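You operate a simulated robot arm through the tools that you are given. There is no shell and no other tool.

You are at the controls of a simulated robot arm. One attempt, no reset.

JOB
Rinse jars J2 and J3 on the rinser and stand them on pegs.
Fine: clean, mouth down, J2 over the blue peg, J3 over the red peg; rinser lever shut again. Where these are worked on the way, their far stop is far enough and under half their travel is too little: rinser lever.

Only the result counts: the job must be done as asked and must still hold three seconds after the hand-in. Knocking over, shifting, dropping, spilling or breaking anything else fails it.

ROBOT AND FRAMES
A 7-joint arm with a two-finger gripper, fixed in place. Base frame: the origin is at the foot of the arm, x ahead of it, y to its left, z up; the work surface is at about z = 850. Lengths are in mm, angles in rad, forces in N, time in s.
With the tool pointing down near the work surface it reaches from about 340 to 720 mm from the base axis. Its first joint turns from -1.152 to 1.152 rad. Payload 2.45 kg.
The TCP is the grasp point between the finger pads, 26 mm short of the fingertips. In the tool frame z runs along the fingers and y along their closing line. Largest opening 96 mm; the body of the gripper starts 69 mm behind the TCP.
Orientation is that of the tool frame in the base frame, as [roll, pitch, yaw] about the fixed x, y, z axes, in that order (R = Rz(yaw) Ry(pitch) Rx(roll)). With the fingers straight down and closing along the base's y, the tool's x points along the base's -x, its y along +y and its z along -z.

CONTROLS
- The arm moves only by the tool apply_moves. Its argument "rows" is a list of rows, each a list of 7 numbers: the shift along the base's x, y, z in units of 40 mm (1.0 is 40 mm), then the turn, a rotation vector about the base's x, y, z in units of 4 degrees (1.0 is 4 degrees), then the gripper command, from -1 (shut) to 1 (fully open), values between in proportion. In form: [[tx, ty, tz, ax, ay, az, gripper], ...]. A call has 1 to 20 rows; each row shifts and turns the commanded pose from where the row before left it. A call with a number of a shift or a turn outside -1 to 1 is refused whole. A row lasts 0.2 s, in which the tool goes at most 50 mm and 0.15 rad; a call with a longer step from one row to the next is refused whole, and so is a gripper value outside its range. A pose out of reach is approached as far as the arm can. The call stops where the force on the tool passes 40 N (or 10 N more than at its start, if that is more) or the arm is blocked; 0.2 s more then pass. Each finger halts on what it meets, pressing with about 36 N; the grip force reading is that of the motor and also rises with nothing between the fingers. The clock runs only during rows and for 0.2 s after the last one: add rows that do not move to give the fingers time. The reply holds the time, the measured pose of the TCP, the force on the tool along the base axes, the opening and the grip force, in the units named above and with some noise, with the torque about the TCP (base axes, N m) and any sound that the robot's microphone picked up, and new pictures: "pictures" is both (left out), scene, wrist or none.
- Cameras (640 x 400 px; columns grow to the right, rows downward): "scene" is fixed at [160.2, -403.1, 1438.6]; the picture's right is [0.62, -0.79, 0.00], its down [-0.39, -0.31, -0.87] and it looks along [0.68, 0.54, -0.50] (base axes); focal length 368 px, centre (320, 200). "wrist" rides on the gripper at [82, 3, -98] in the tool frame; the picture's right is [-0.04, 1.00, 0.00], its down [-0.73, -0.03, -0.68] and it looks along [-0.68, -0.03, 0.73] (tool axes); focal length 256 px, centre (320, 200). There is no depth. A picture from a camera that has moved, and an enlarged one, comes with that camera's place and axes in the base frame and with its lens. The place of the scene camera against the robot may be out by one fixed shift of up to 25 mm in any direction.
- enlarge(camera, box): a new picture of the part [left, top, right, bottom] of that camera's present view, enlarged. No time passes.
- job_done(): hands the job in; it is judged then, once.

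Nothing tells you positions but the pictures and the camera data. Unless the task says otherwise, let go and move clear before handing in.

The tools are called after "Call:" by a JSON object that holds its "api" and its "payload". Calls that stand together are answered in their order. apply_moves: Moves the arm, as the interface text tells. Its arguments: {"type":"object","properties":{"rows":{"type":"array","items":{"type":"array","items":{"type":"number"}}},"pictures":{"type":"string","enum":["both","scene","wrist","none"]}},"required":["rows"]} The other tools are called the same way: enlarge (camera, box) takes an enlarged picture of a part of a camera's view; job_done () hands the job in.

At the start:

```text
time_s: 0.0
eef_pos: [396.5, 128.5, 1186.4]
orientation: [-3.141, 0.0, 3.141]
wrist_force: [0.0, 0.5, -0.6]
torque: [0.0, 0.02, -0.02]
finger_gap: 96.2
grip_force: 0.2
```

scene: 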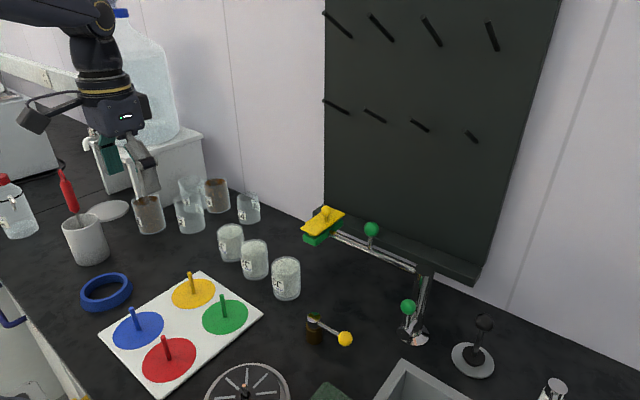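
wrist: 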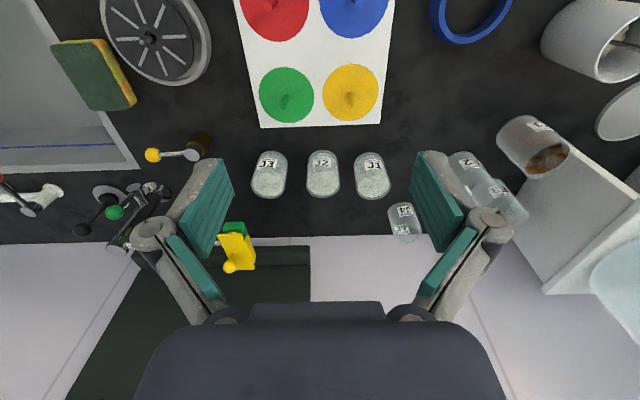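

I see a row of three frosted jars (J1, J2, J3), a peg board with coloured pegs, a round rinser and a lever with a yellow knob. I'll take enlarged pictures to place everything.

Call:
{"api": "enlarge", "payload": {"camera": "scene", "box": [200, 200, 360, 300]}}

Call:
{"api": "enlarge", "payload": {"camera": "scene", "box": [80, 260, 360, 400]}}

Call:
{"api": "enlarge", "payload": {"camera": "scene", "box": [280, 190, 500, 380]}}

Call:
{"api": "enlarge", "payload": {"camera": "wrist", "box": [90, 0, 410, 200]}}

Call:
{"api": "enlarge", "payload": {"camera": "wrist", "box": [0, 100, 240, 260]}}

Call:
{"api": "enlarge", "payload": {"camera": "scene", "box": [120, 160, 280, 260]}}

```text
4.00 times, centred on (280, 250) of scene
camera zoom: at [160.2, -403.1, 1438.6], right [0.62, -0.79, 0.0], down [-0.39, -0.31, -0.87], along [0.68, 0.54, -0.5], focal length 1470 px, centre (480, 0)
```

zoom: 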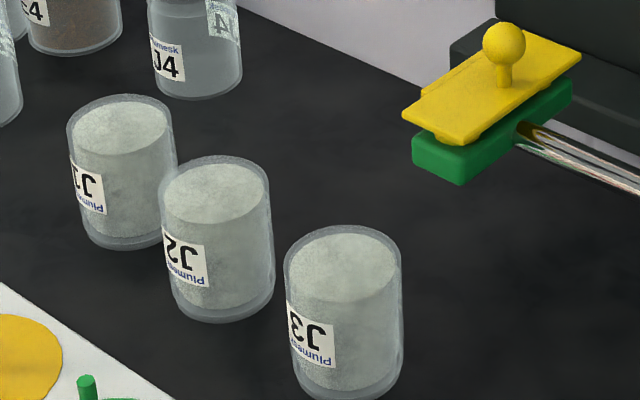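

```text
2.29 times, centred on (220, 330) of scene
camera zoom: at [160.2, -403.1, 1438.6], right [0.62, -0.79, 0.0], down [-0.39, -0.31, -0.87], along [0.68, 0.54, -0.5], focal length 840 px, centre (549, -97)
```

zoom: 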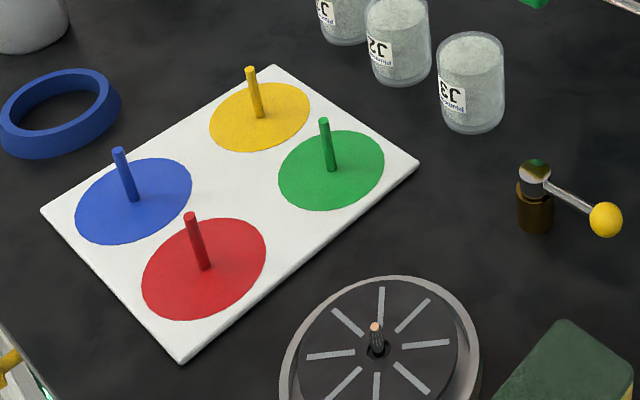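

```text
2.11 times, centred on (390, 285) of scene
camera zoom: at [160.2, -403.1, 1438.6], right [0.62, -0.79, 0.0], down [-0.39, -0.31, -0.87], along [0.68, 0.54, -0.5], focal length 774 px, centre (173, 21)
```

zoom: 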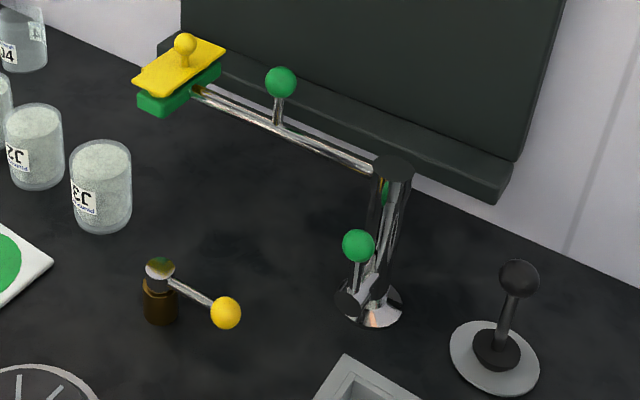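

```text
2.00 times, centred on (250, 100) of wrist
camera zoom: at [314.7, 130.9, 1284.2], right [0.04, 1.0, 0.0], down [0.73, -0.03, 0.68], along [0.68, -0.03, -0.73], focal length 512 px, centre (460, 400)
```

zoom: 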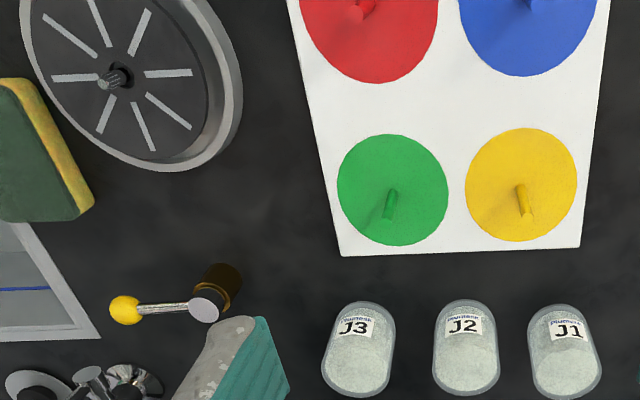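

```text
2.50 times, centred on (120, 180) of wrist
camera zoom: at [314.7, 130.9, 1284.2], right [0.04, 1.0, 0.0], down [0.73, -0.03, 0.68], along [0.68, -0.03, -0.73], focal length 640 px, centre (820, 250)
```

zoom: 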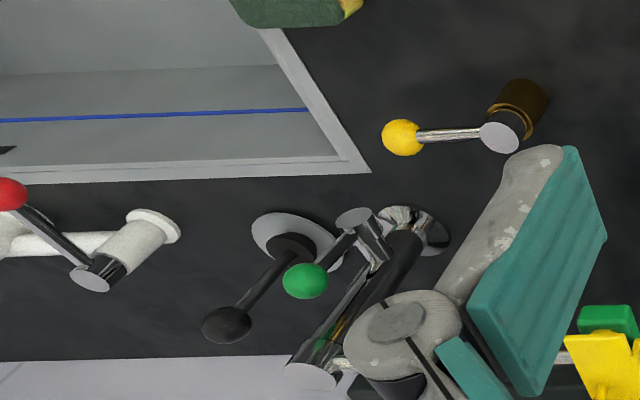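

```text
4.00 times, centred on (200, 210) of scene
camera zoom: at [160.2, -403.1, 1438.6], right [0.62, -0.79, 0.0], down [-0.39, -0.31, -0.87], along [0.68, 0.54, -0.5], focal length 1470 px, centre (800, 160)
```

zoom: 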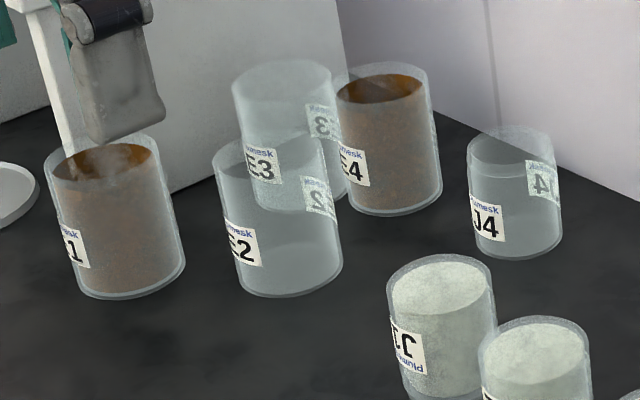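

The jar labels read upside down in the scene picture, so J1–J3 appear to stand mouth down. I estimate J2 near (609, 123), the rinser near (382, -113), the lever post near (558, -98) and the lever ball near (558, -171). Next I'll move closer to look at the jars.

Call:
{"api": "apply_moves", "payload": {"rows": [[0.3, 0, -0.75, 0, 0, 0, 1], [0.3, -0.3, -0.75, 0, 0, 0, 1], [0.3, -0.3, -0.75, 0, 0, 0, 1], [0.3, -0.3, -0.5, 0, 0, 0, 1], [0, 0, 0, 0, 0, 0, 1]]}}

```text
time_s: 1.2
eef_pos: [445.1, 93.7, 1073.9]
orientation: [3.141, 0.001, -3.141]
wrist_force: [0.6, 0.6, -0.7]
torque: [-0.01, 0.03, -0.03]
finger_gap: 96.0
grip_force: 0.0
camera wrist: at [363.2, 96.0, 1173.8], right [0.04, 1.0, 0.0], down [0.73, -0.03, 0.68], along [0.68, -0.03, -0.73], focal length 256 px, centre (320, 200)
```

scene: 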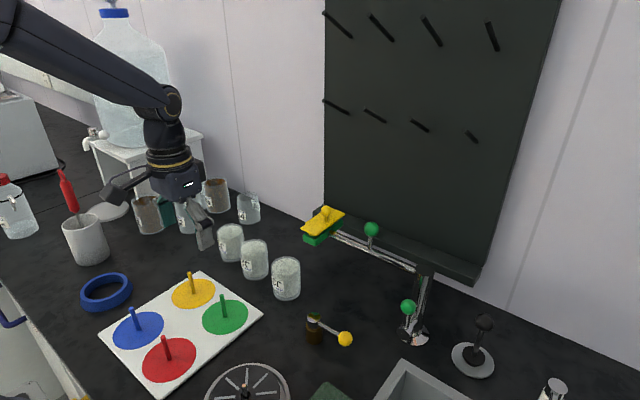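
wrist: 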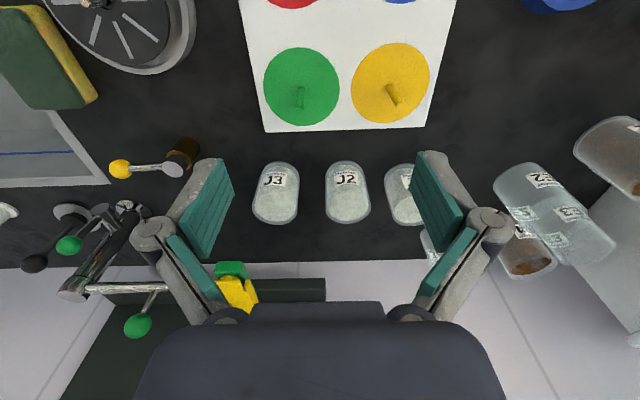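

Call:
{"api": "enlarge", "payload": {"camera": "wrist", "box": [240, 140, 420, 240]}}

Call:
{"api": "enlarge", "payload": {"camera": "wrist", "box": [0, 120, 240, 270]}}

Call:
{"api": "enlarge", "payload": {"camera": "scene", "box": [210, 210, 310, 310]}}

Call:
{"api": "enlarge", "payload": {"camera": "wrist", "box": [480, 100, 640, 300]}}

```text
3.56 times, centred on (330, 190) of wrist
camera zoom: at [363.2, 96.0, 1173.8], right [0.04, 1.0, 0.0], down [0.73, -0.03, 0.68], along [0.68, -0.03, -0.73], focal length 910 px, centre (284, 236)
```

zoom: 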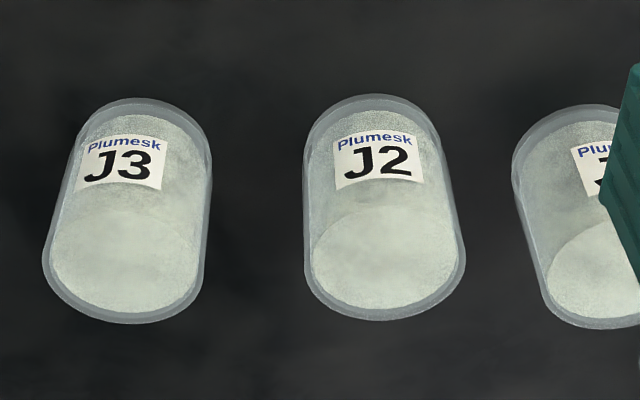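

```text
2.67 times, centred on (120, 195) of wrist
camera zoom: at [363.2, 96.0, 1173.8], right [0.04, 1.0, 0.0], down [0.73, -0.03, 0.68], along [0.68, -0.03, -0.73], focal length 683 px, centre (853, 213)
```

zoom: 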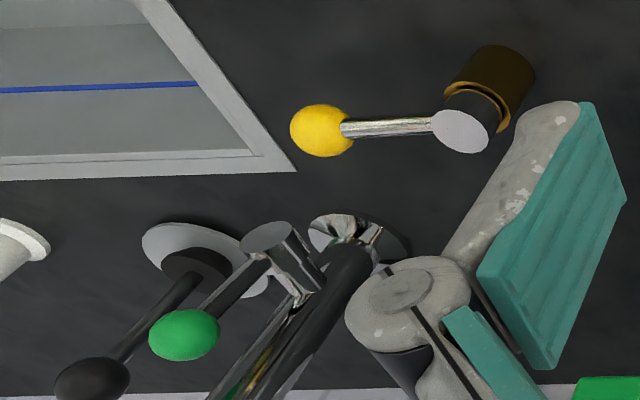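

```text
4.00 times, centred on (260, 260) of scene
camera zoom: at [160.2, -403.1, 1438.6], right [0.62, -0.79, 0.0], down [-0.39, -0.31, -0.87], along [0.68, 0.54, -0.5], focal length 1470 px, centre (560, -40)
```

zoom: 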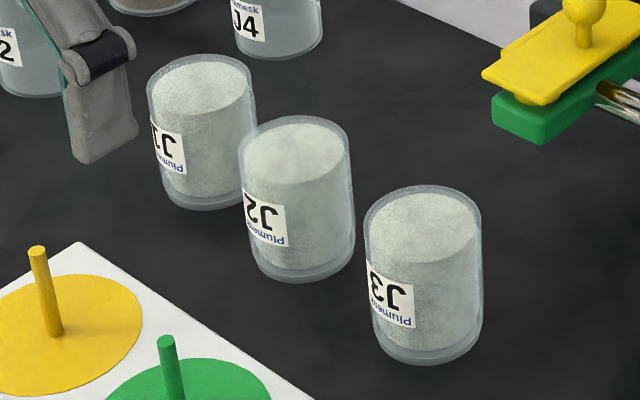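

```text
2.00 times, centred on (560, 200) of wrist
camera zoom: at [363.2, 96.0, 1173.8], right [0.04, 1.0, 0.0], down [0.73, -0.03, 0.68], along [0.68, -0.03, -0.73], focal length 512 px, centre (-160, 200)
```

zoom: 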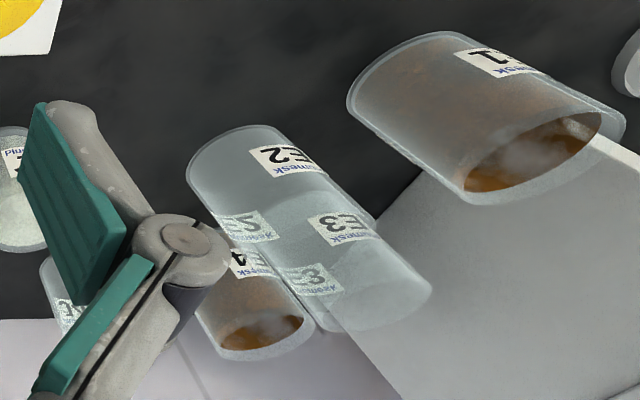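

J1–J3 show a closed disc on top and inverted labels, so they are mouth down. I put J2 at about (614, 124) and J3 at (613, 23), with tops near z 925. Next I'll look at the rinser and its lever from above.

Call:
{"api": "apply_moves", "payload": {"rows": [[-0.2, -0.9, 0, 0, 0, 0, 1], [-0.2, -0.9, 0.1, 0, 0, 0, 1], [-0.2, -0.9, 0.1, 0, 0, 0, 1], [-0.2, -0.9, 0.1, 0, 0, 0, 1], [-0.2, -0.9, 0, 0, 0, 0, 1], [-0.2, -0.6, 0, 0, 0, 0, 1], [0, 0, 0, 0, 0, 0, 1]]}}

```text
time_s: 2.8
eef_pos: [396.6, -113.3, 1088.3]
orientation: [3.141, 0.0, 3.141]
wrist_force: [0.1, 0.5, 0.2]
torque: [-0.01, -0.02, -0.05]
finger_gap: 96.1
grip_force: 0.0
camera wrist: at [315.1, -110.2, 1187.3], right [0.04, 1.0, 0.0], down [0.73, -0.03, 0.68], along [0.68, -0.03, -0.73], focal length 256 px, centre (320, 200)
```

scene: 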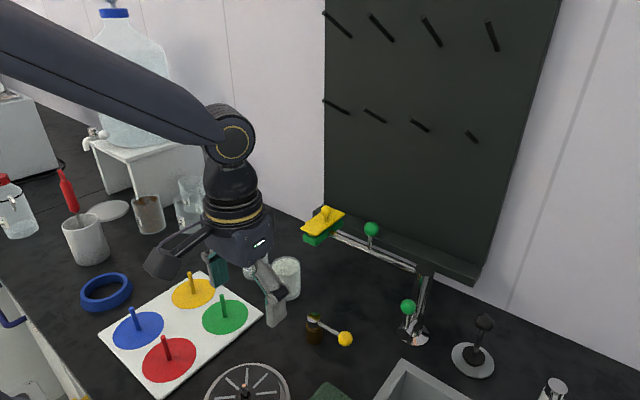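
wrist: 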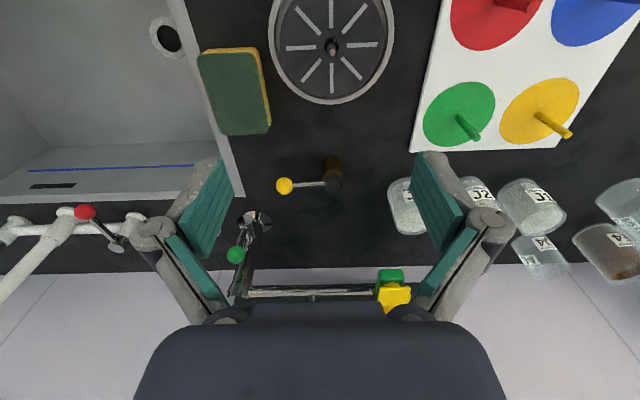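

Call:
{"api": "enlarge", "payload": {"camera": "wrist", "box": [240, 0, 420, 112]}}

Call:
{"api": "enlarge", "payload": {"camera": "wrist", "box": [230, 130, 390, 230]}}

Call:
{"api": "enlarge", "payload": {"camera": "wrist", "box": [220, 200, 440, 320]}}

Call:
{"api": "enlarge", "payload": {"camera": "wrist", "box": [400, 0, 640, 150]}}

Call:
{"api": "enlarge", "payload": {"camera": "scene", "box": [190, 300, 360, 400]}}

```text
3.56 times, centred on (330, 56) of wrist
camera zoom: at [315.1, -110.2, 1187.3], right [0.04, 1.0, 0.0], down [0.73, -0.03, 0.68], along [0.68, -0.03, -0.73], focal length 910 px, centre (284, 712)
```

zoom: 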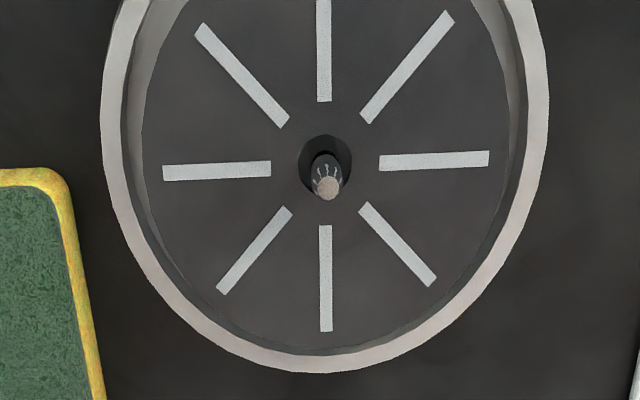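

```text
4.00 times, centred on (310, 180) of wrist
camera zoom: at [315.1, -110.2, 1187.3], right [0.04, 1.0, 0.0], down [0.73, -0.03, 0.68], along [0.68, -0.03, -0.73], focal length 1024 px, centre (360, 280)
```

zoom: 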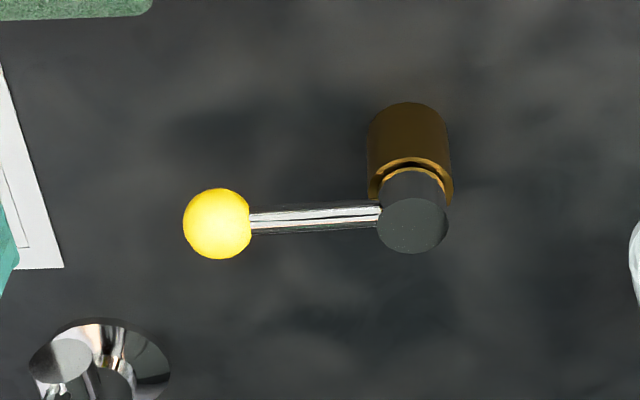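

```text
2.91 times, centred on (330, 260) of wrist
camera zoom: at [315.1, -110.2, 1187.3], right [0.04, 1.0, 0.0], down [0.73, -0.03, 0.68], along [0.68, -0.03, -0.73], focal length 745 px, centre (291, 26)
```

zoom: 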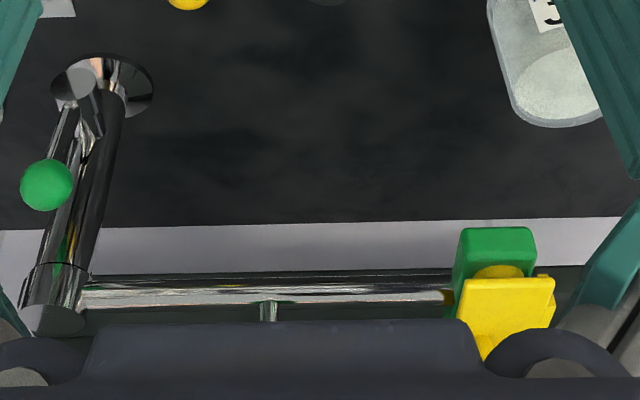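

```text
2.67 times, centred on (520, 75) of wrist
camera zoom: at [315.1, -110.2, 1187.3], right [0.04, 1.0, 0.0], down [0.73, -0.03, 0.68], along [0.68, -0.03, -0.73], focal length 683 px, centre (-213, 533)
```

zoom: 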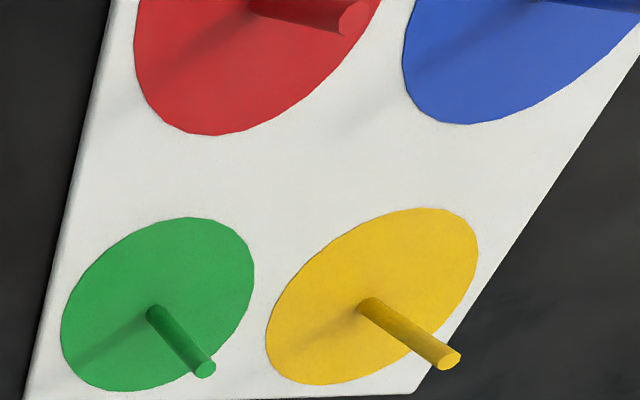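

```text
3.76 times, centred on (275, 350) of scene
camera zoom: at [160.2, -403.2, 1438.6], right [0.62, -0.79, 0.0], down [-0.39, -0.31, -0.87], along [0.68, 0.54, -0.5], focal length 1384 px, centre (489, -365)
```

zoom: 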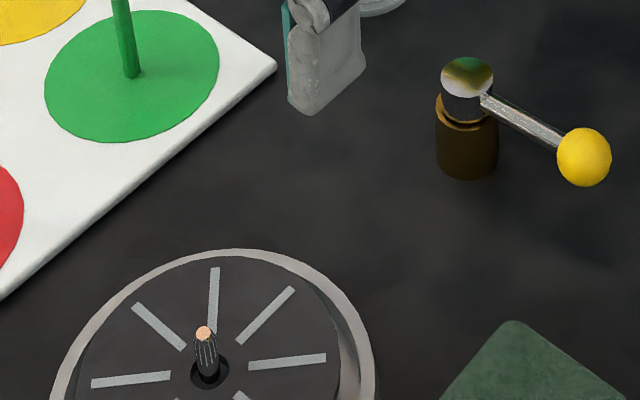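

The rinser disc is at about (379, -101), z 885, with a raised ring and a nozzle tip at about z 907. The lever ball is at about (549, -172, 903) and pivots on the post at (550, -102). The pegs are about 60 mm tall. Next I'll move above J2.

Call:
{"api": "apply_moves", "payload": {"rows": [[0.42, 0.99, 0, 0, 0, 0, 0.7], [0.42, 0.99, 0, 0, 0, 0, 0.7], [0.42, 0.99, 0, 0, 0, 0, 0.7], [0.42, 0.99, 0, 0, 0, 0, 0.7], [0.42, 0.99, 0, 0, 0, 0, 0.7], [0.42, 0.98, 0, 0, 0, 0, 0.7], [0.97, 0, -0.6, 0, 0, 0, 0.7], [0.97, 0, -0.6, 0, 0, 0, 0.7], [0.97, 0, -0.6, 0, 0, 0, 0.7], [0, 0, 0, 0, 0, 0, 0.7]]}}

```text
time_s: 5.0
eef_pos: [614.0, 125.9, 1016.2]
orientation: [-3.141, 0.0, -3.142]
wrist_force: [-0.9, 0.3, -0.7]
torque: [-0.01, -0.03, 0.04]
finger_gap: 81.7
grip_force: 0.1
camera wrist: at [531.6, 128.3, 1115.4], right [0.04, 1.0, 0.0], down [0.73, -0.03, 0.68], along [0.68, -0.03, -0.73], focal length 256 px, centre (320, 200)
```

scene: 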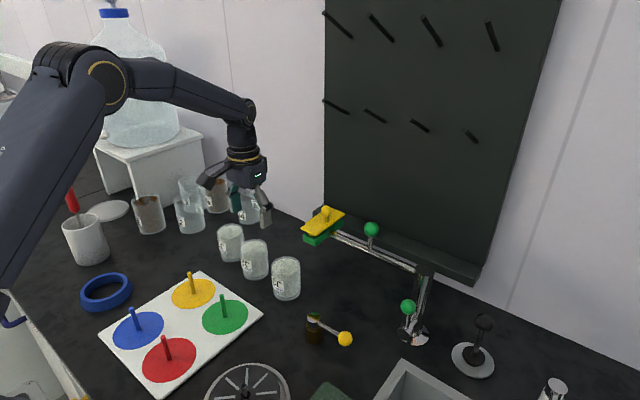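
wrist: 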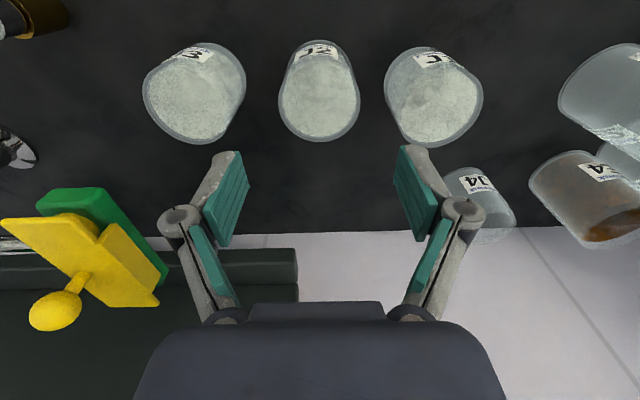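

I'm above J2, which I take to be at (612, 124). Next I'll descend and close the fingers on it.

Call:
{"api": "apply_moves", "payload": {"rows": [[-0.05, -0.04, -0.98, 0, 0, 0, 0.7], [0, 0, -0.98, 0, 0, 0, 0.7], [0, 0, -0.98, 0, 0, 0, 0.7], [0, 0, 0, 0, 0, 0, 0.7]]}}

```text
time_s: 6.0
eef_pos: [611.9, 125.0, 895.8]
orientation: [3.14, -0.002, 3.141]
wrist_force: [0.3, -0.9, 0.4]
torque: [-0.01, -0.01, 0.01]
finger_gap: 81.7
grip_force: 0.0
camera wrist: at [530.1, 127.9, 994.1], right [0.04, 1.0, 0.0], down [0.73, -0.03, 0.68], along [0.68, -0.03, -0.73], focal length 256 px, centre (320, 200)
```

scene: 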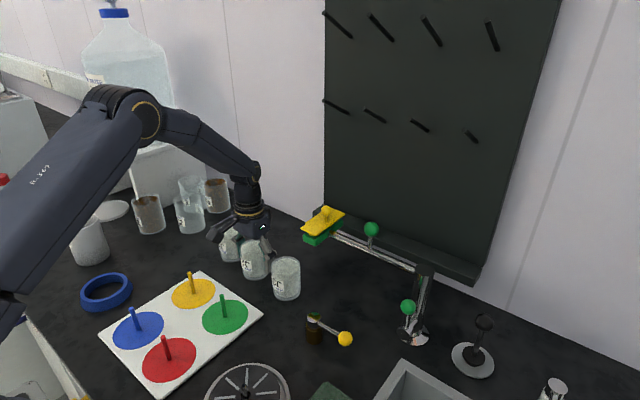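
wrist: 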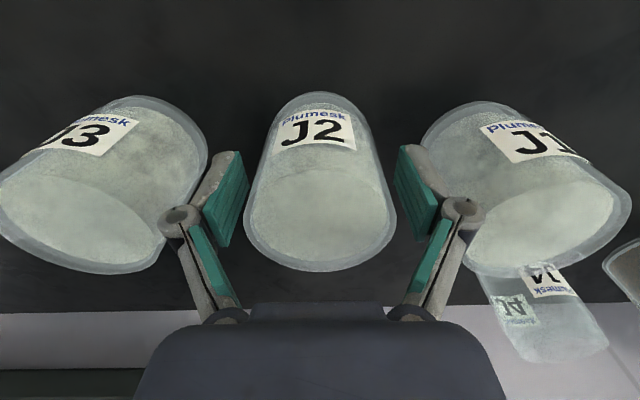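

The fingers straddle J2 cleanly, so I'll close and lift.

Call:
{"api": "apply_moves", "payload": {"rows": [[0, 0, 0, 0, 0, 0, -0.3], [0, 0, 0, 0, 0, 0, -0.3], [0, 0, 0, 0, 0, 0, -0.3], [0, 0, 0, 0, 0, 0, -0.3], [0, 0, 0.25, 0, 0, 0, -0.3], [0, 0, 0.5, 0, 0, 0, -0.3], [0, 0, 0, 0, 0, 0, -0.3]]}}

```text
time_s: 7.6
eef_pos: [612.3, 125.1, 927.5]
orientation: [3.141, 0.001, 3.141]
wrist_force: [0.4, -0.9, -1.6]
torque: [0.05, -0.01, -0.01]
finger_gap: 61.1
grip_force: 36.2
camera wrist: at [530.1, 127.9, 1025.2], right [0.04, 1.0, 0.0], down [0.73, -0.03, 0.68], along [0.68, -0.03, -0.73], focal length 256 px, centre (320, 200)
```

scene: 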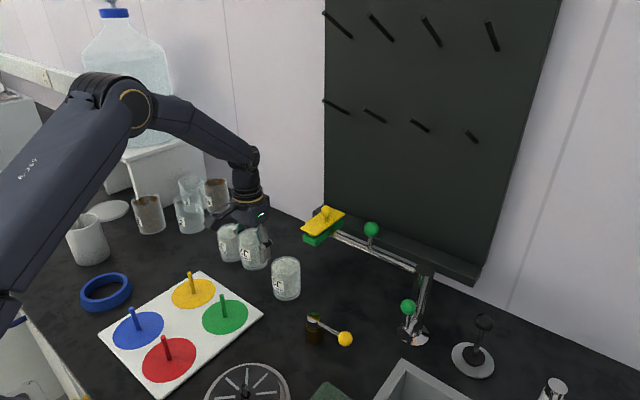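
wrist: 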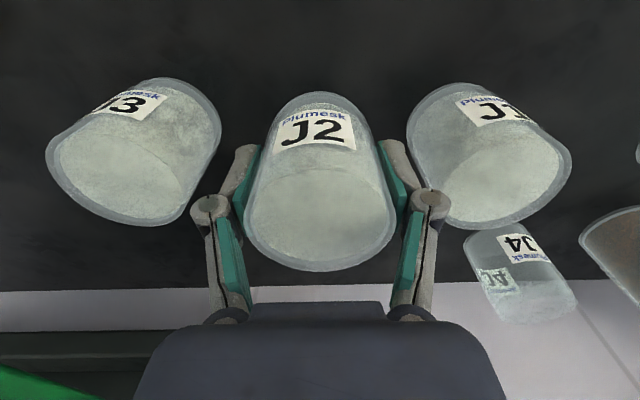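

J2 is held at 61 mm with its base 45.5 mm below the TCP. Next I'll lift it and carry it above the rinser.

Call:
{"api": "apply_moves", "payload": {"rows": [[0, 0, 0.7, 0, 0, 0, -0.3], [0, 0, 0.7, 0, 0, 0, -0.3], [0, 0, 0.68, 0, 0, 0, -0.3], [-0.73, -0.7, 0, 0, 0, 0, -0.3], [-0.73, -0.7, 0, 0, 0, 0, -0.3], [-0.73, -0.7, 0, 0, 0, 0, -0.3], [-0.73, -0.7, 0, 0, 0, 0, -0.3], [-0.73, -0.7, 0, 0, 0, 0, -0.3], [-0.73, -0.7, 0, 0, 0, 0, -0.3], [-0.73, -0.7, 0, 0, 0, 0, -0.3], [-0.73, -0.75, 0, 0, 0, 0, -0.3], [0, 0, 0, 0, 0, 0, -0.3]]}}

```text
time_s: 10.2
eef_pos: [379.1, -104.0, 1014.5]
orientation: [-3.14, 0.0, -3.141]
wrist_force: [0.2, -0.3, -1.0]
torque: [0.01, -0.04, -0.03]
finger_gap: 60.7
grip_force: 36.5
camera wrist: at [296.4, -101.5, 1113.5], right [0.04, 1.0, 0.0], down [0.73, -0.03, 0.68], along [0.68, -0.03, -0.73], focal length 256 px, centre (320, 200)
```

scene: 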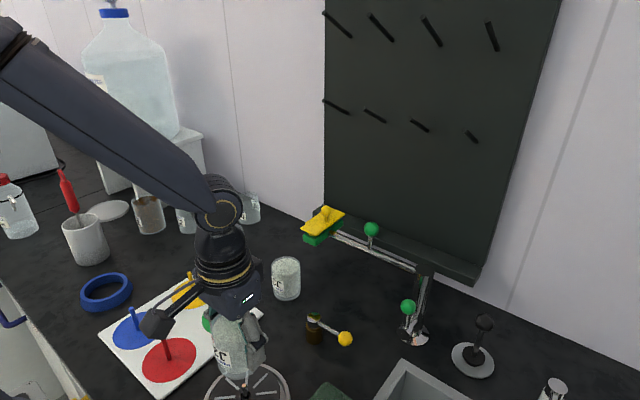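
wrist: 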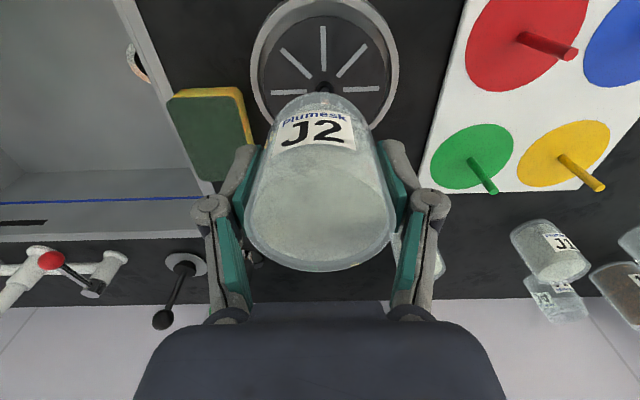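

The rinser centre looks to be at (378.5, -102.5), so J2 is nearly aligned over it. Next I'll lower it until it is just above the disc.

Call:
{"api": "apply_moves", "payload": {"rows": [[0, 0.04, -0.7, 0, 0, 0, -0.3], [0, 0, -0.7, 0, 0, 0, -0.3], [0, 0, -0.45, 0, 0, 0, -0.3], [0, 0, 0, 0, 0, 0, -0.3]]}}

Call:
{"api": "enlarge", "payload": {"camera": "scene", "box": [180, 300, 340, 400]}}

Call:
{"api": "enlarge", "payload": {"camera": "wrist", "box": [220, 0, 420, 125]}}

```text
time_s: 11.2
eef_pos: [375.9, -100.0, 937.1]
orientation: [3.141, -0.001, 3.14]
wrist_force: [-0.2, 0.0, -1.4]
torque: [0.01, 0.01, 0.01]
finger_gap: 60.7
grip_force: 36.3
camera wrist: at [294.4, -97.3, 1036.2], right [0.04, 1.0, 0.0], down [0.73, -0.03, 0.68], along [0.68, -0.03, -0.73], focal length 256 px, centre (320, 200)
```

scene: 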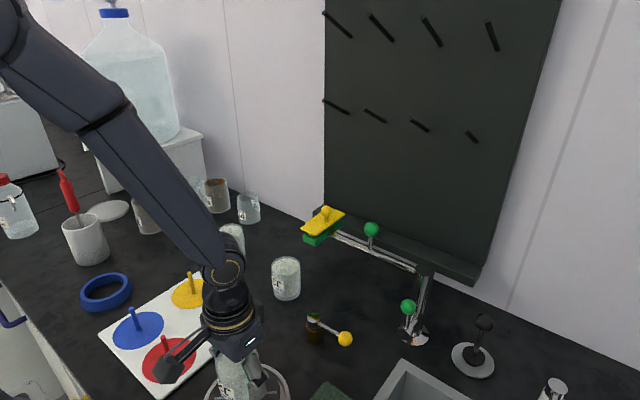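
wrist: 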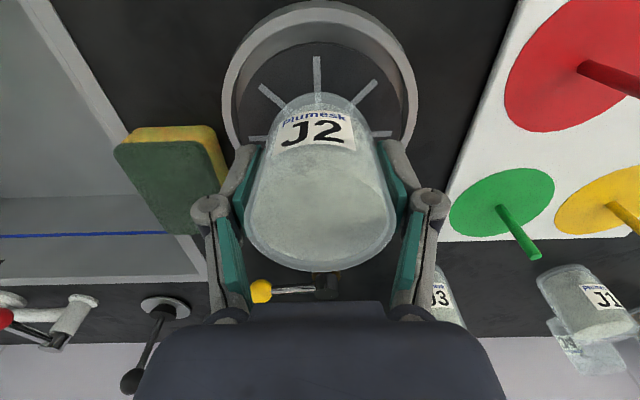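

```text
4.00 times, centred on (260, 350) of scene
camera zoom: at [160.2, -403.1, 1438.6], right [0.62, -0.79, 0.0], down [-0.39, -0.31, -0.87], along [0.68, 0.54, -0.5], focal length 1470 px, centre (560, -400)
```

zoom: 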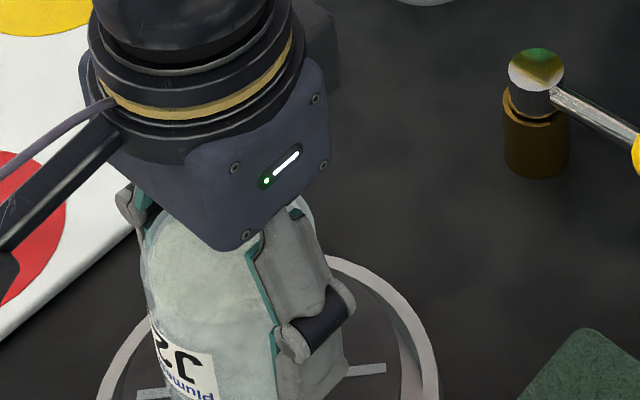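

```text
3.20 times, centred on (320, 62) of wrist
camera zoom: at [294.4, -97.3, 1036.2], right [0.04, 1.0, 0.0], down [0.73, -0.03, 0.68], along [0.68, -0.03, -0.73], focal length 819 px, centre (320, 640)
```

zoom: 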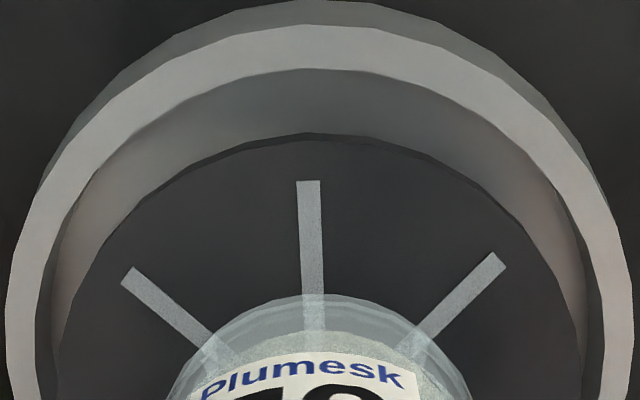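

J2 is about 6 mm above the disc and centred to within about 3 mm. Next I'll creep down to contact.

Call:
{"api": "apply_moves", "payload": {"rows": [[0.03, -0.03, -0.05, 0, 0, 0, -0.3], [0, 0, -0.05, 0, 0, 0, -0.3], [0, 0, -0.04, 0, 0, 0, -0.3], [0, 0, 0, 0, 0, 0, -0.3]], "pictures": "none"}}

```text
time_s: 12.2
eef_pos: [378.5, -101.2, 932.6]
orientation: [-3.141, -0.001, 3.141]
wrist_force: [-0.1, -0.1, -1.5]
torque: [0.01, 0.05, -0.02]
finger_gap: 61.0
grip_force: 36.5
```

Call:
{"api": "apply_moves", "payload": {"rows": [[0, 0, -0.05, 0, 0, 0, -0.3], [0, 0, -0.05, 0, 0, 0, -0.3], [0, 0, 0, 0, 0, 0, -0.3]], "pictures": "none"}}

```text
time_s: 13.0
eef_pos: [377.6, -101.9, 927.8]
orientation: [-3.141, 0.001, 3.141]
wrist_force: [0.4, -0.3, -0.6]
torque: [0.01, 0.02, -0.01]
finger_gap: 61.0
grip_force: 35.9
```

No firm contact yet, so I'll keep creeping down.

Call:
{"api": "apply_moves", "payload": {"rows": [[0, 0, -0.05, 0, 0, 0, -0.3], [0, 0, 0, 0, 0, 0, -0.3]], "pictures": "none"}}

Call:
{"api": "apply_moves", "payload": {"rows": [[0, 0, -0.05, 0, 0, 0, -0.3], [0, 0, 0, 0, 0, 0, -0.3]], "pictures": "both"}}

Call:
{"api": "enlarge", "payload": {"camera": "wrist", "box": [220, 0, 420, 125]}}

Call:
{"api": "enlarge", "payload": {"camera": "scene", "box": [180, 320, 308, 400]}}

```text
time_s: 13.6
eef_pos: [378.6, -101.0, 924.8]
orientation: [3.142, 0.0, -3.141]
wrist_force: [-0.7, 0.7, 1.5]
torque: [0.06, -0.04, 0.03]
finger_gap: 60.6
grip_force: 36.5
```

```text
time_s: 14.2
eef_pos: [378.2, -101.2, 923.6]
orientation: [-3.14, 0.0, 3.141]
wrist_force: [-1.4, 0.5, 2.0]
torque: [0.04, -0.05, -0.02]
finger_gap: 60.8
grip_force: 35.8
camera wrist: at [296.8, -99.3, 1022.2], right [0.04, 1.0, 0.0], down [0.73, -0.03, 0.68], along [0.68, -0.03, -0.73], focal length 256 px, centre (320, 200)
```

scene: 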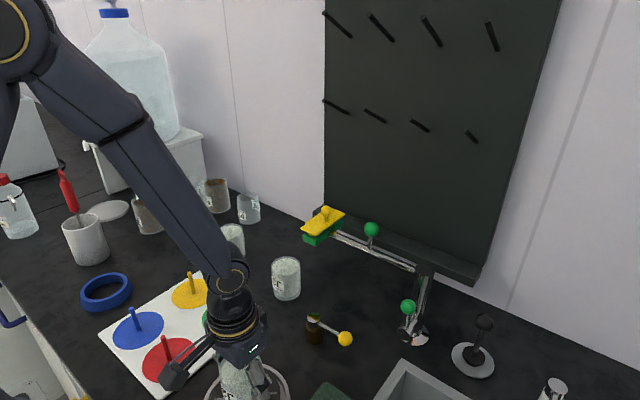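
wrist: 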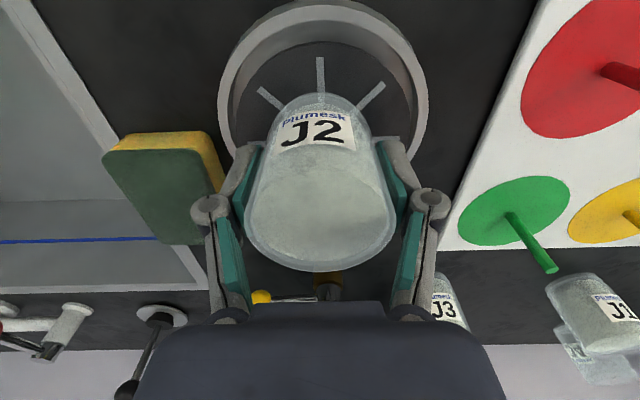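

```text
3.20 times, centred on (320, 62) of wrist
camera zoom: at [296.8, -99.3, 1022.2], right [0.04, 1.0, 0.0], down [0.73, -0.03, 0.68], along [0.68, -0.03, -0.73], focal length 819 px, centre (320, 640)
```

zoom: 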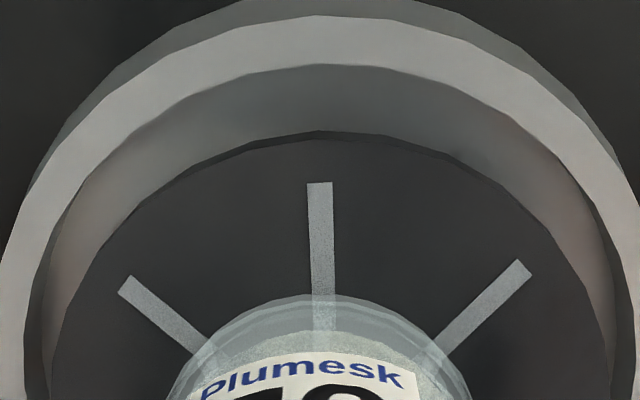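

```text
5.00 times, centred on (244, 360) of scene
camera zoom: at [160.2, -403.1, 1438.6], right [0.62, -0.79, 0.0], down [-0.39, -0.31, -0.87], along [0.68, 0.54, -0.5], focal length 1838 px, centre (700, -600)
```

zoom: 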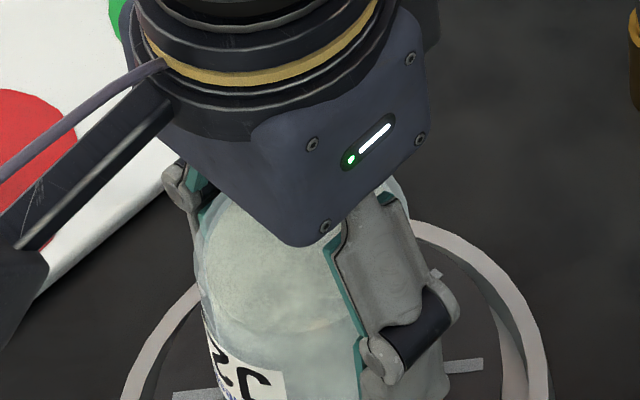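

The vertical force changed sign at TCP z of about 924, so J2 is resting on the disc. Next I'll release it and rise clear.

Call:
{"api": "apply_moves", "payload": {"rows": [[0, 0, 0, 0, 0, 0, 0.6], [0, 0, 0, 0, 0, 0, 0.6], [0, 0, 0, 0, 0, 0, 0.6], [0, 0, 0.5, 0, 0, 0, 0.6], [0, 0, 0.9, 0, 0, 0, 0.6], [0, 0, 0.9, 0, 0, 0, 0.6], [0, 0, 0.9, 0, 0, 0, 0.6], [0, 0, 0, 0, 0, 0, 0.6]]}}

Call:
{"api": "enlarge", "payload": {"camera": "wrist", "box": [220, 0, 420, 125]}}

```text
time_s: 16.0
eef_pos: [379.0, -101.8, 1052.3]
orientation: [-3.141, 0.0, 3.141]
wrist_force: [0.8, -0.7, 0.0]
torque: [0.01, 0.06, 0.01]
finger_gap: 76.9
grip_force: 0.1
camera wrist: at [296.8, -99.7, 1150.0], right [0.04, 1.0, 0.0], down [0.73, -0.03, 0.68], along [0.68, -0.03, -0.73], focal length 256 px, centre (320, 200)
```

scene: 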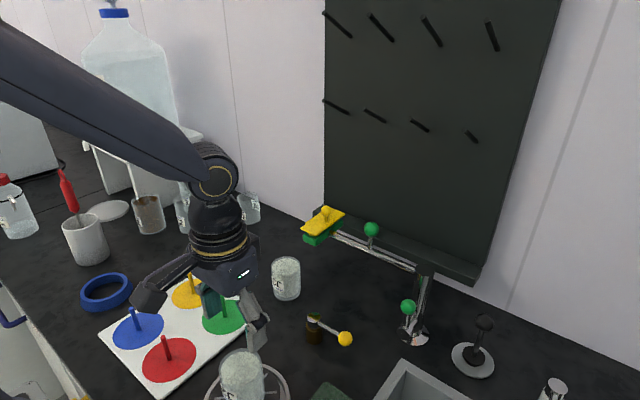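
wrist: 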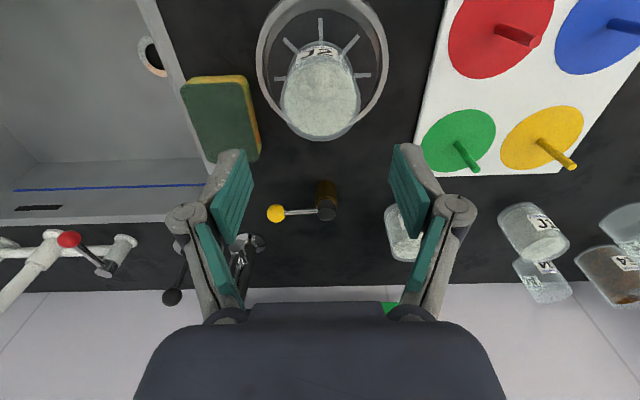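

```text
3.20 times, centred on (320, 62) of wrist
camera zoom: at [296.8, -99.7, 1150.0], right [0.04, 1.0, 0.0], down [0.73, -0.03, 0.68], along [0.68, -0.03, -0.73], focal length 819 px, centre (320, 640)
```

zoom: 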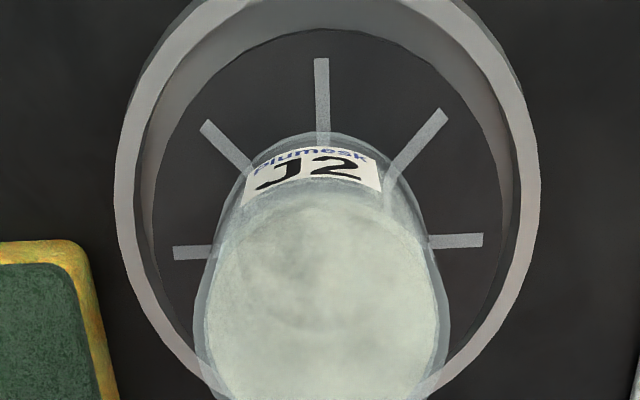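

J2 stands on the rinser, released. Next I'll shut the gripper, go to the +x side of the lever ball and test which way the lever turns.

Call:
{"api": "apply_moves", "payload": {"rows": [[0.86, -0.29, 0, 0, 0, 0, -1], [0.86, -0.29, 0, 0, 0, 0, -1], [0.86, -0.29, 0, 0, 0, 0, -1], [0.86, -0.29, 0, 0, 0, 0, -1], [0.86, -0.29, 0, 0, 0, 0, -1], [0.86, -0.29, 0, 0, 0, 0, -1], [0, 0, 0, 0, 0, 0, -1], [0, 0, 0, 0, 0, 0, -1]]}}

```text
time_s: 17.8
eef_pos: [588.9, -174.0, 1051.7]
orientation: [3.141, 0.0, 3.14]
wrist_force: [0.8, -0.7, 0.1]
torque: [-0.03, -0.02, 0.01]
finger_gap: 0.0
grip_force: 28.6
camera wrist: at [507.0, -171.5, 1150.0], right [0.04, 1.0, 0.0], down [0.73, -0.03, 0.68], along [0.68, -0.03, -0.73], focal length 256 px, centre (320, 200)
```

scene: 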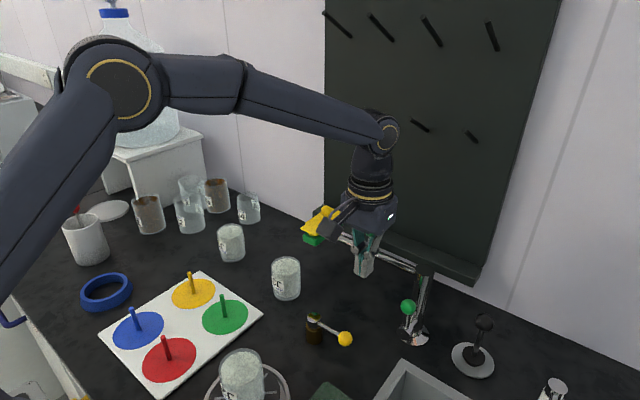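
wrist: 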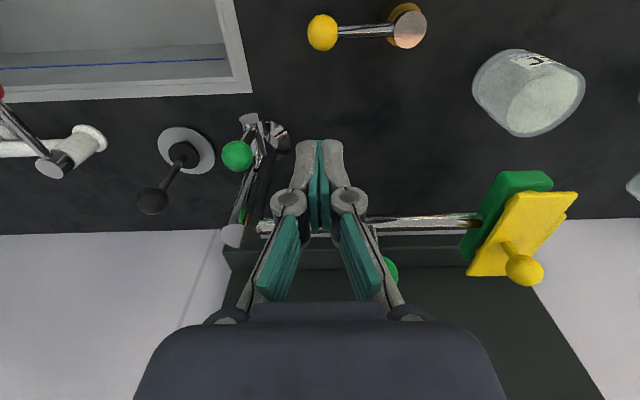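

The ball is confirmed at (549, -172). Next I'll descend on its +x side.

Call:
{"api": "apply_moves", "payload": {"rows": [[-0.05, 0.04, -0.85, 0, 0, 0, -1], [0, 0, -0.85, 0, 0, 0, -1], [0, 0, -0.85, 0, 0, 0, -1], [0, 0, -0.85, 0, 0, 0, -1], [0, 0, 0, 0, 0, 0, -1]]}}

```text
time_s: 19.0
eef_pos: [583.2, -170.0, 915.2]
orientation: [3.141, -0.002, -3.141]
wrist_force: [-0.3, -0.2, 0.7]
torque: [-0.02, 0.01, -0.02]
finger_gap: 0.2
grip_force: 28.4
camera wrist: at [502.0, -167.1, 1013.6], right [0.04, 1.0, 0.0], down [0.73, -0.03, 0.68], along [0.68, -0.03, -0.73], focal length 256 px, centre (320, 200)
```

scene: 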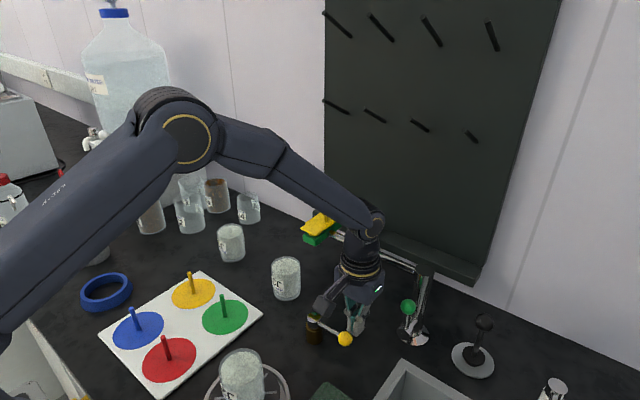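
wrist: 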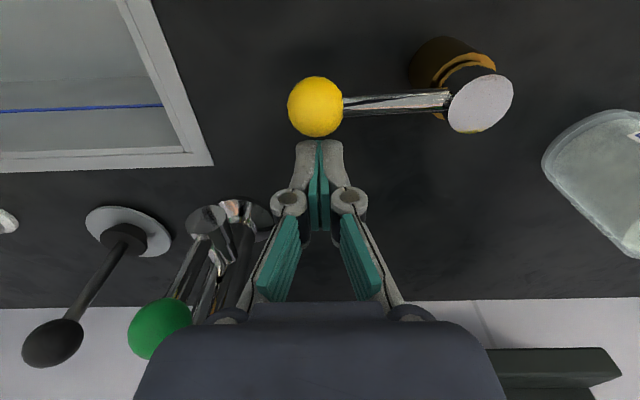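

I'm positioned beside the ball. Next I'll make a gentle test push in the -x direction.

Call:
{"api": "apply_moves", "payload": {"rows": [[-0.15, 0, 0, 0, 0, 0, -1], [-0.15, 0, 0, 0, 0, 0, -1], [-0.15, 0, 0, 0, 0, 0, -1], [-0.15, 0, 0, 0, 0, 0, -1], [0, 0, 0, 0, 0, 0, -1]], "pictures": "wrist"}}

```text
time_s: 20.2
eef_pos: [560.5, -171.3, 916.6]
orientation: [-3.141, 0.001, 3.14]
wrist_force: [-1.0, -0.3, 0.5]
torque: [-0.06, 0.0, 0.01]
finger_gap: 0.0
grip_force: 28.5
camera wrist: at [477.6, -168.1, 1013.8], right [0.04, 1.0, 0.0], down [0.73, -0.03, 0.68], along [0.68, -0.03, -0.73], focal length 256 px, centre (320, 200)
```

wrist: 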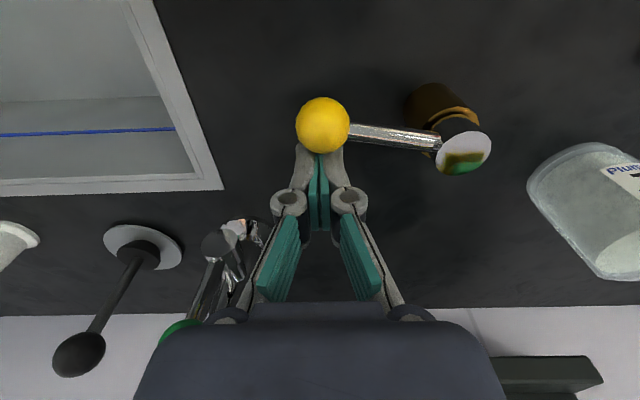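

The lever turns freely toward -x. I'll follow the arc.

Call:
{"api": "apply_moves", "payload": {"rows": [[-0.24, -0.1, 0, 0, 0, 0, -1], [-0.325, 0.03, 0, 0, 0, 0, -1], [-0.315, 0.08, 0, 0, 0, 0, -1], [-0.295, 0.135, 0, 0, 0, 0, -1], [0, 0, 0, 0, 0, 0, -1]]}}

```text
time_s: 21.4
eef_pos: [512.8, -165.4, 915.6]
orientation: [3.141, 0.0, -3.141]
wrist_force: [-0.7, -1.4, -0.7]
torque: [-0.04, -0.03, -0.02]
finger_gap: 0.2
grip_force: 28.2
camera wrist: at [431.3, -161.2, 1014.1], right [0.04, 1.0, 0.0], down [0.73, -0.03, 0.68], along [0.68, -0.03, -0.73], focal length 256 px, centre (320, 200)
```

scene: 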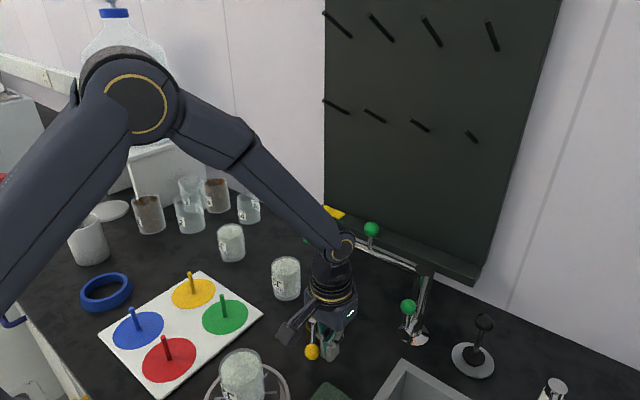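
wrist: 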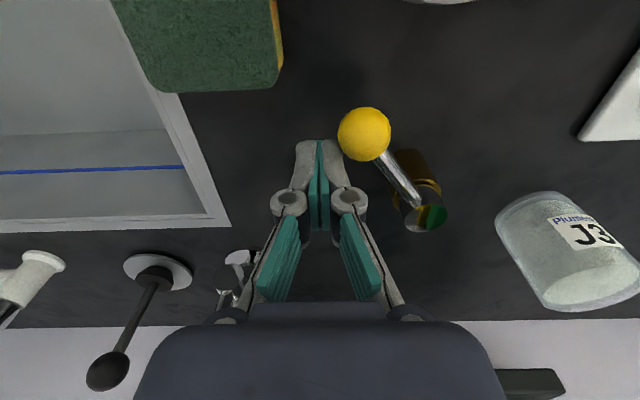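

The lever is past 50° and still free, so I'll continue along the arc until it reaches the far stop.

Call:
{"api": "apply_moves", "payload": {"rows": [[-0.25, 0.15, 0, 0, 0, 0, -1], [-0.23, 0.23, 0, 0, 0, 0, -1], [-0.19, 0.26, 0, 0, 0, 0, -1], [0, 0, 0, 0, 0, 0, -1]]}}

```text
time_s: 22.4
eef_pos: [487.0, -138.1, 917.5]
orientation: [3.141, -0.001, 3.14]
wrist_force: [-0.3, 0.1, -0.5]
torque: [0.03, -0.01, -0.04]
finger_gap: 0.2
grip_force: 28.9
camera wrist: at [405.2, -134.9, 1015.1], right [0.04, 1.0, 0.0], down [0.73, -0.03, 0.68], along [0.68, -0.03, -0.73], focal length 256 px, centre (320, 200)
```

scene: 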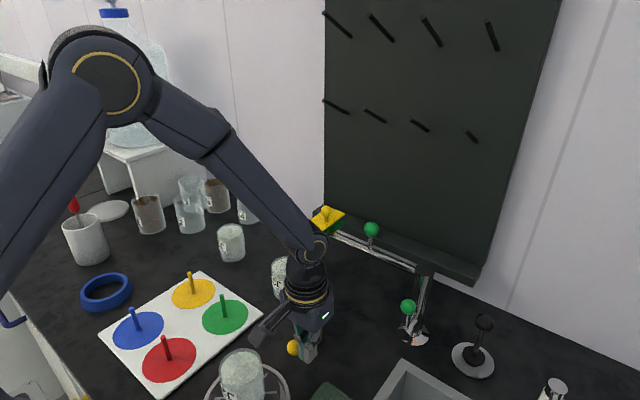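
wrist: 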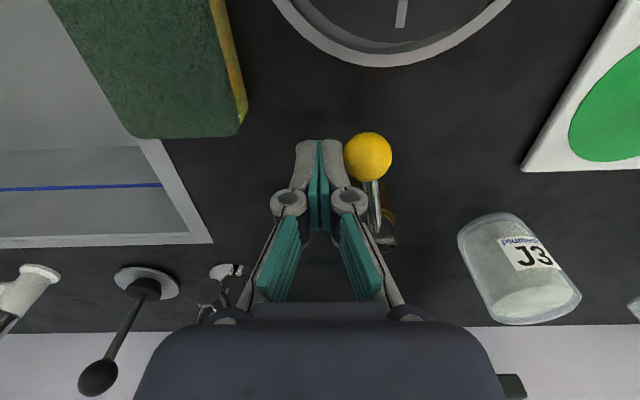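

Call:
{"api": "apply_moves", "payload": {"rows": [[-0.14, 0.2, 0, 0, 0, 0, -1], [-0.05, 0.2, 0, 0, 0, 0, -1], [0, 0, 0, 0, 0, 0, -1]]}}

Call:
{"api": "enlarge", "payload": {"camera": "scene", "box": [190, 320, 350, 400]}}

```text
time_s: 23.0
eef_pos: [483.0, -135.5, 918.1]
orientation: [-3.124, 0.018, 3.13]
wrist_force: [1.1, -8.6, -1.8]
torque: [-0.16, -0.06, 0.01]
finger_gap: 0.0
grip_force: 28.8
stopped in row 2: the force on the tool passed its limit at 47 N (the readings are from after the stop); the commanded pose is now the measured one
camera wrist: at [399.9, -130.8, 1015.1], right [0.05, 1.0, -0.02], down [0.72, -0.03, 0.69], along [0.69, -0.05, -0.72], focal length 256 px, centre (320, 200)
```

scene: 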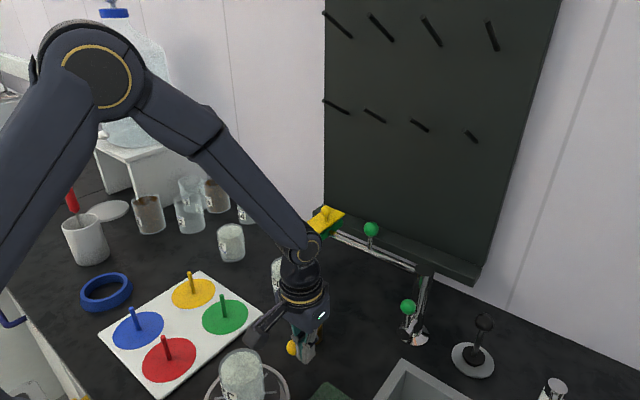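
wrist: 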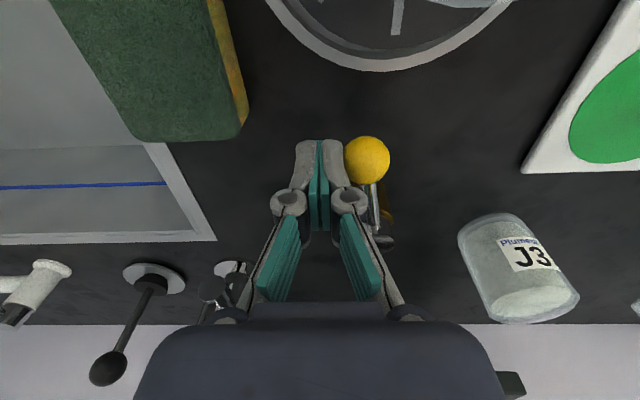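

```text
4.00 times, centred on (270, 360) of scene
camera zoom: at [160.2, -403.4, 1438.5], right [0.62, -0.79, 0.0], down [-0.39, -0.31, -0.87], along [0.68, 0.54, -0.5], focal length 1470 px, centre (520, -440)
```

zoom: 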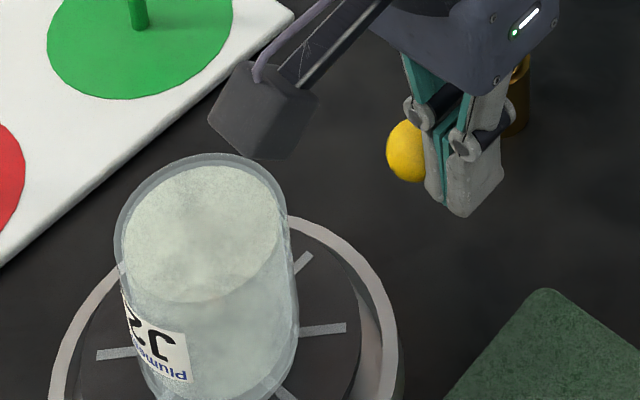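

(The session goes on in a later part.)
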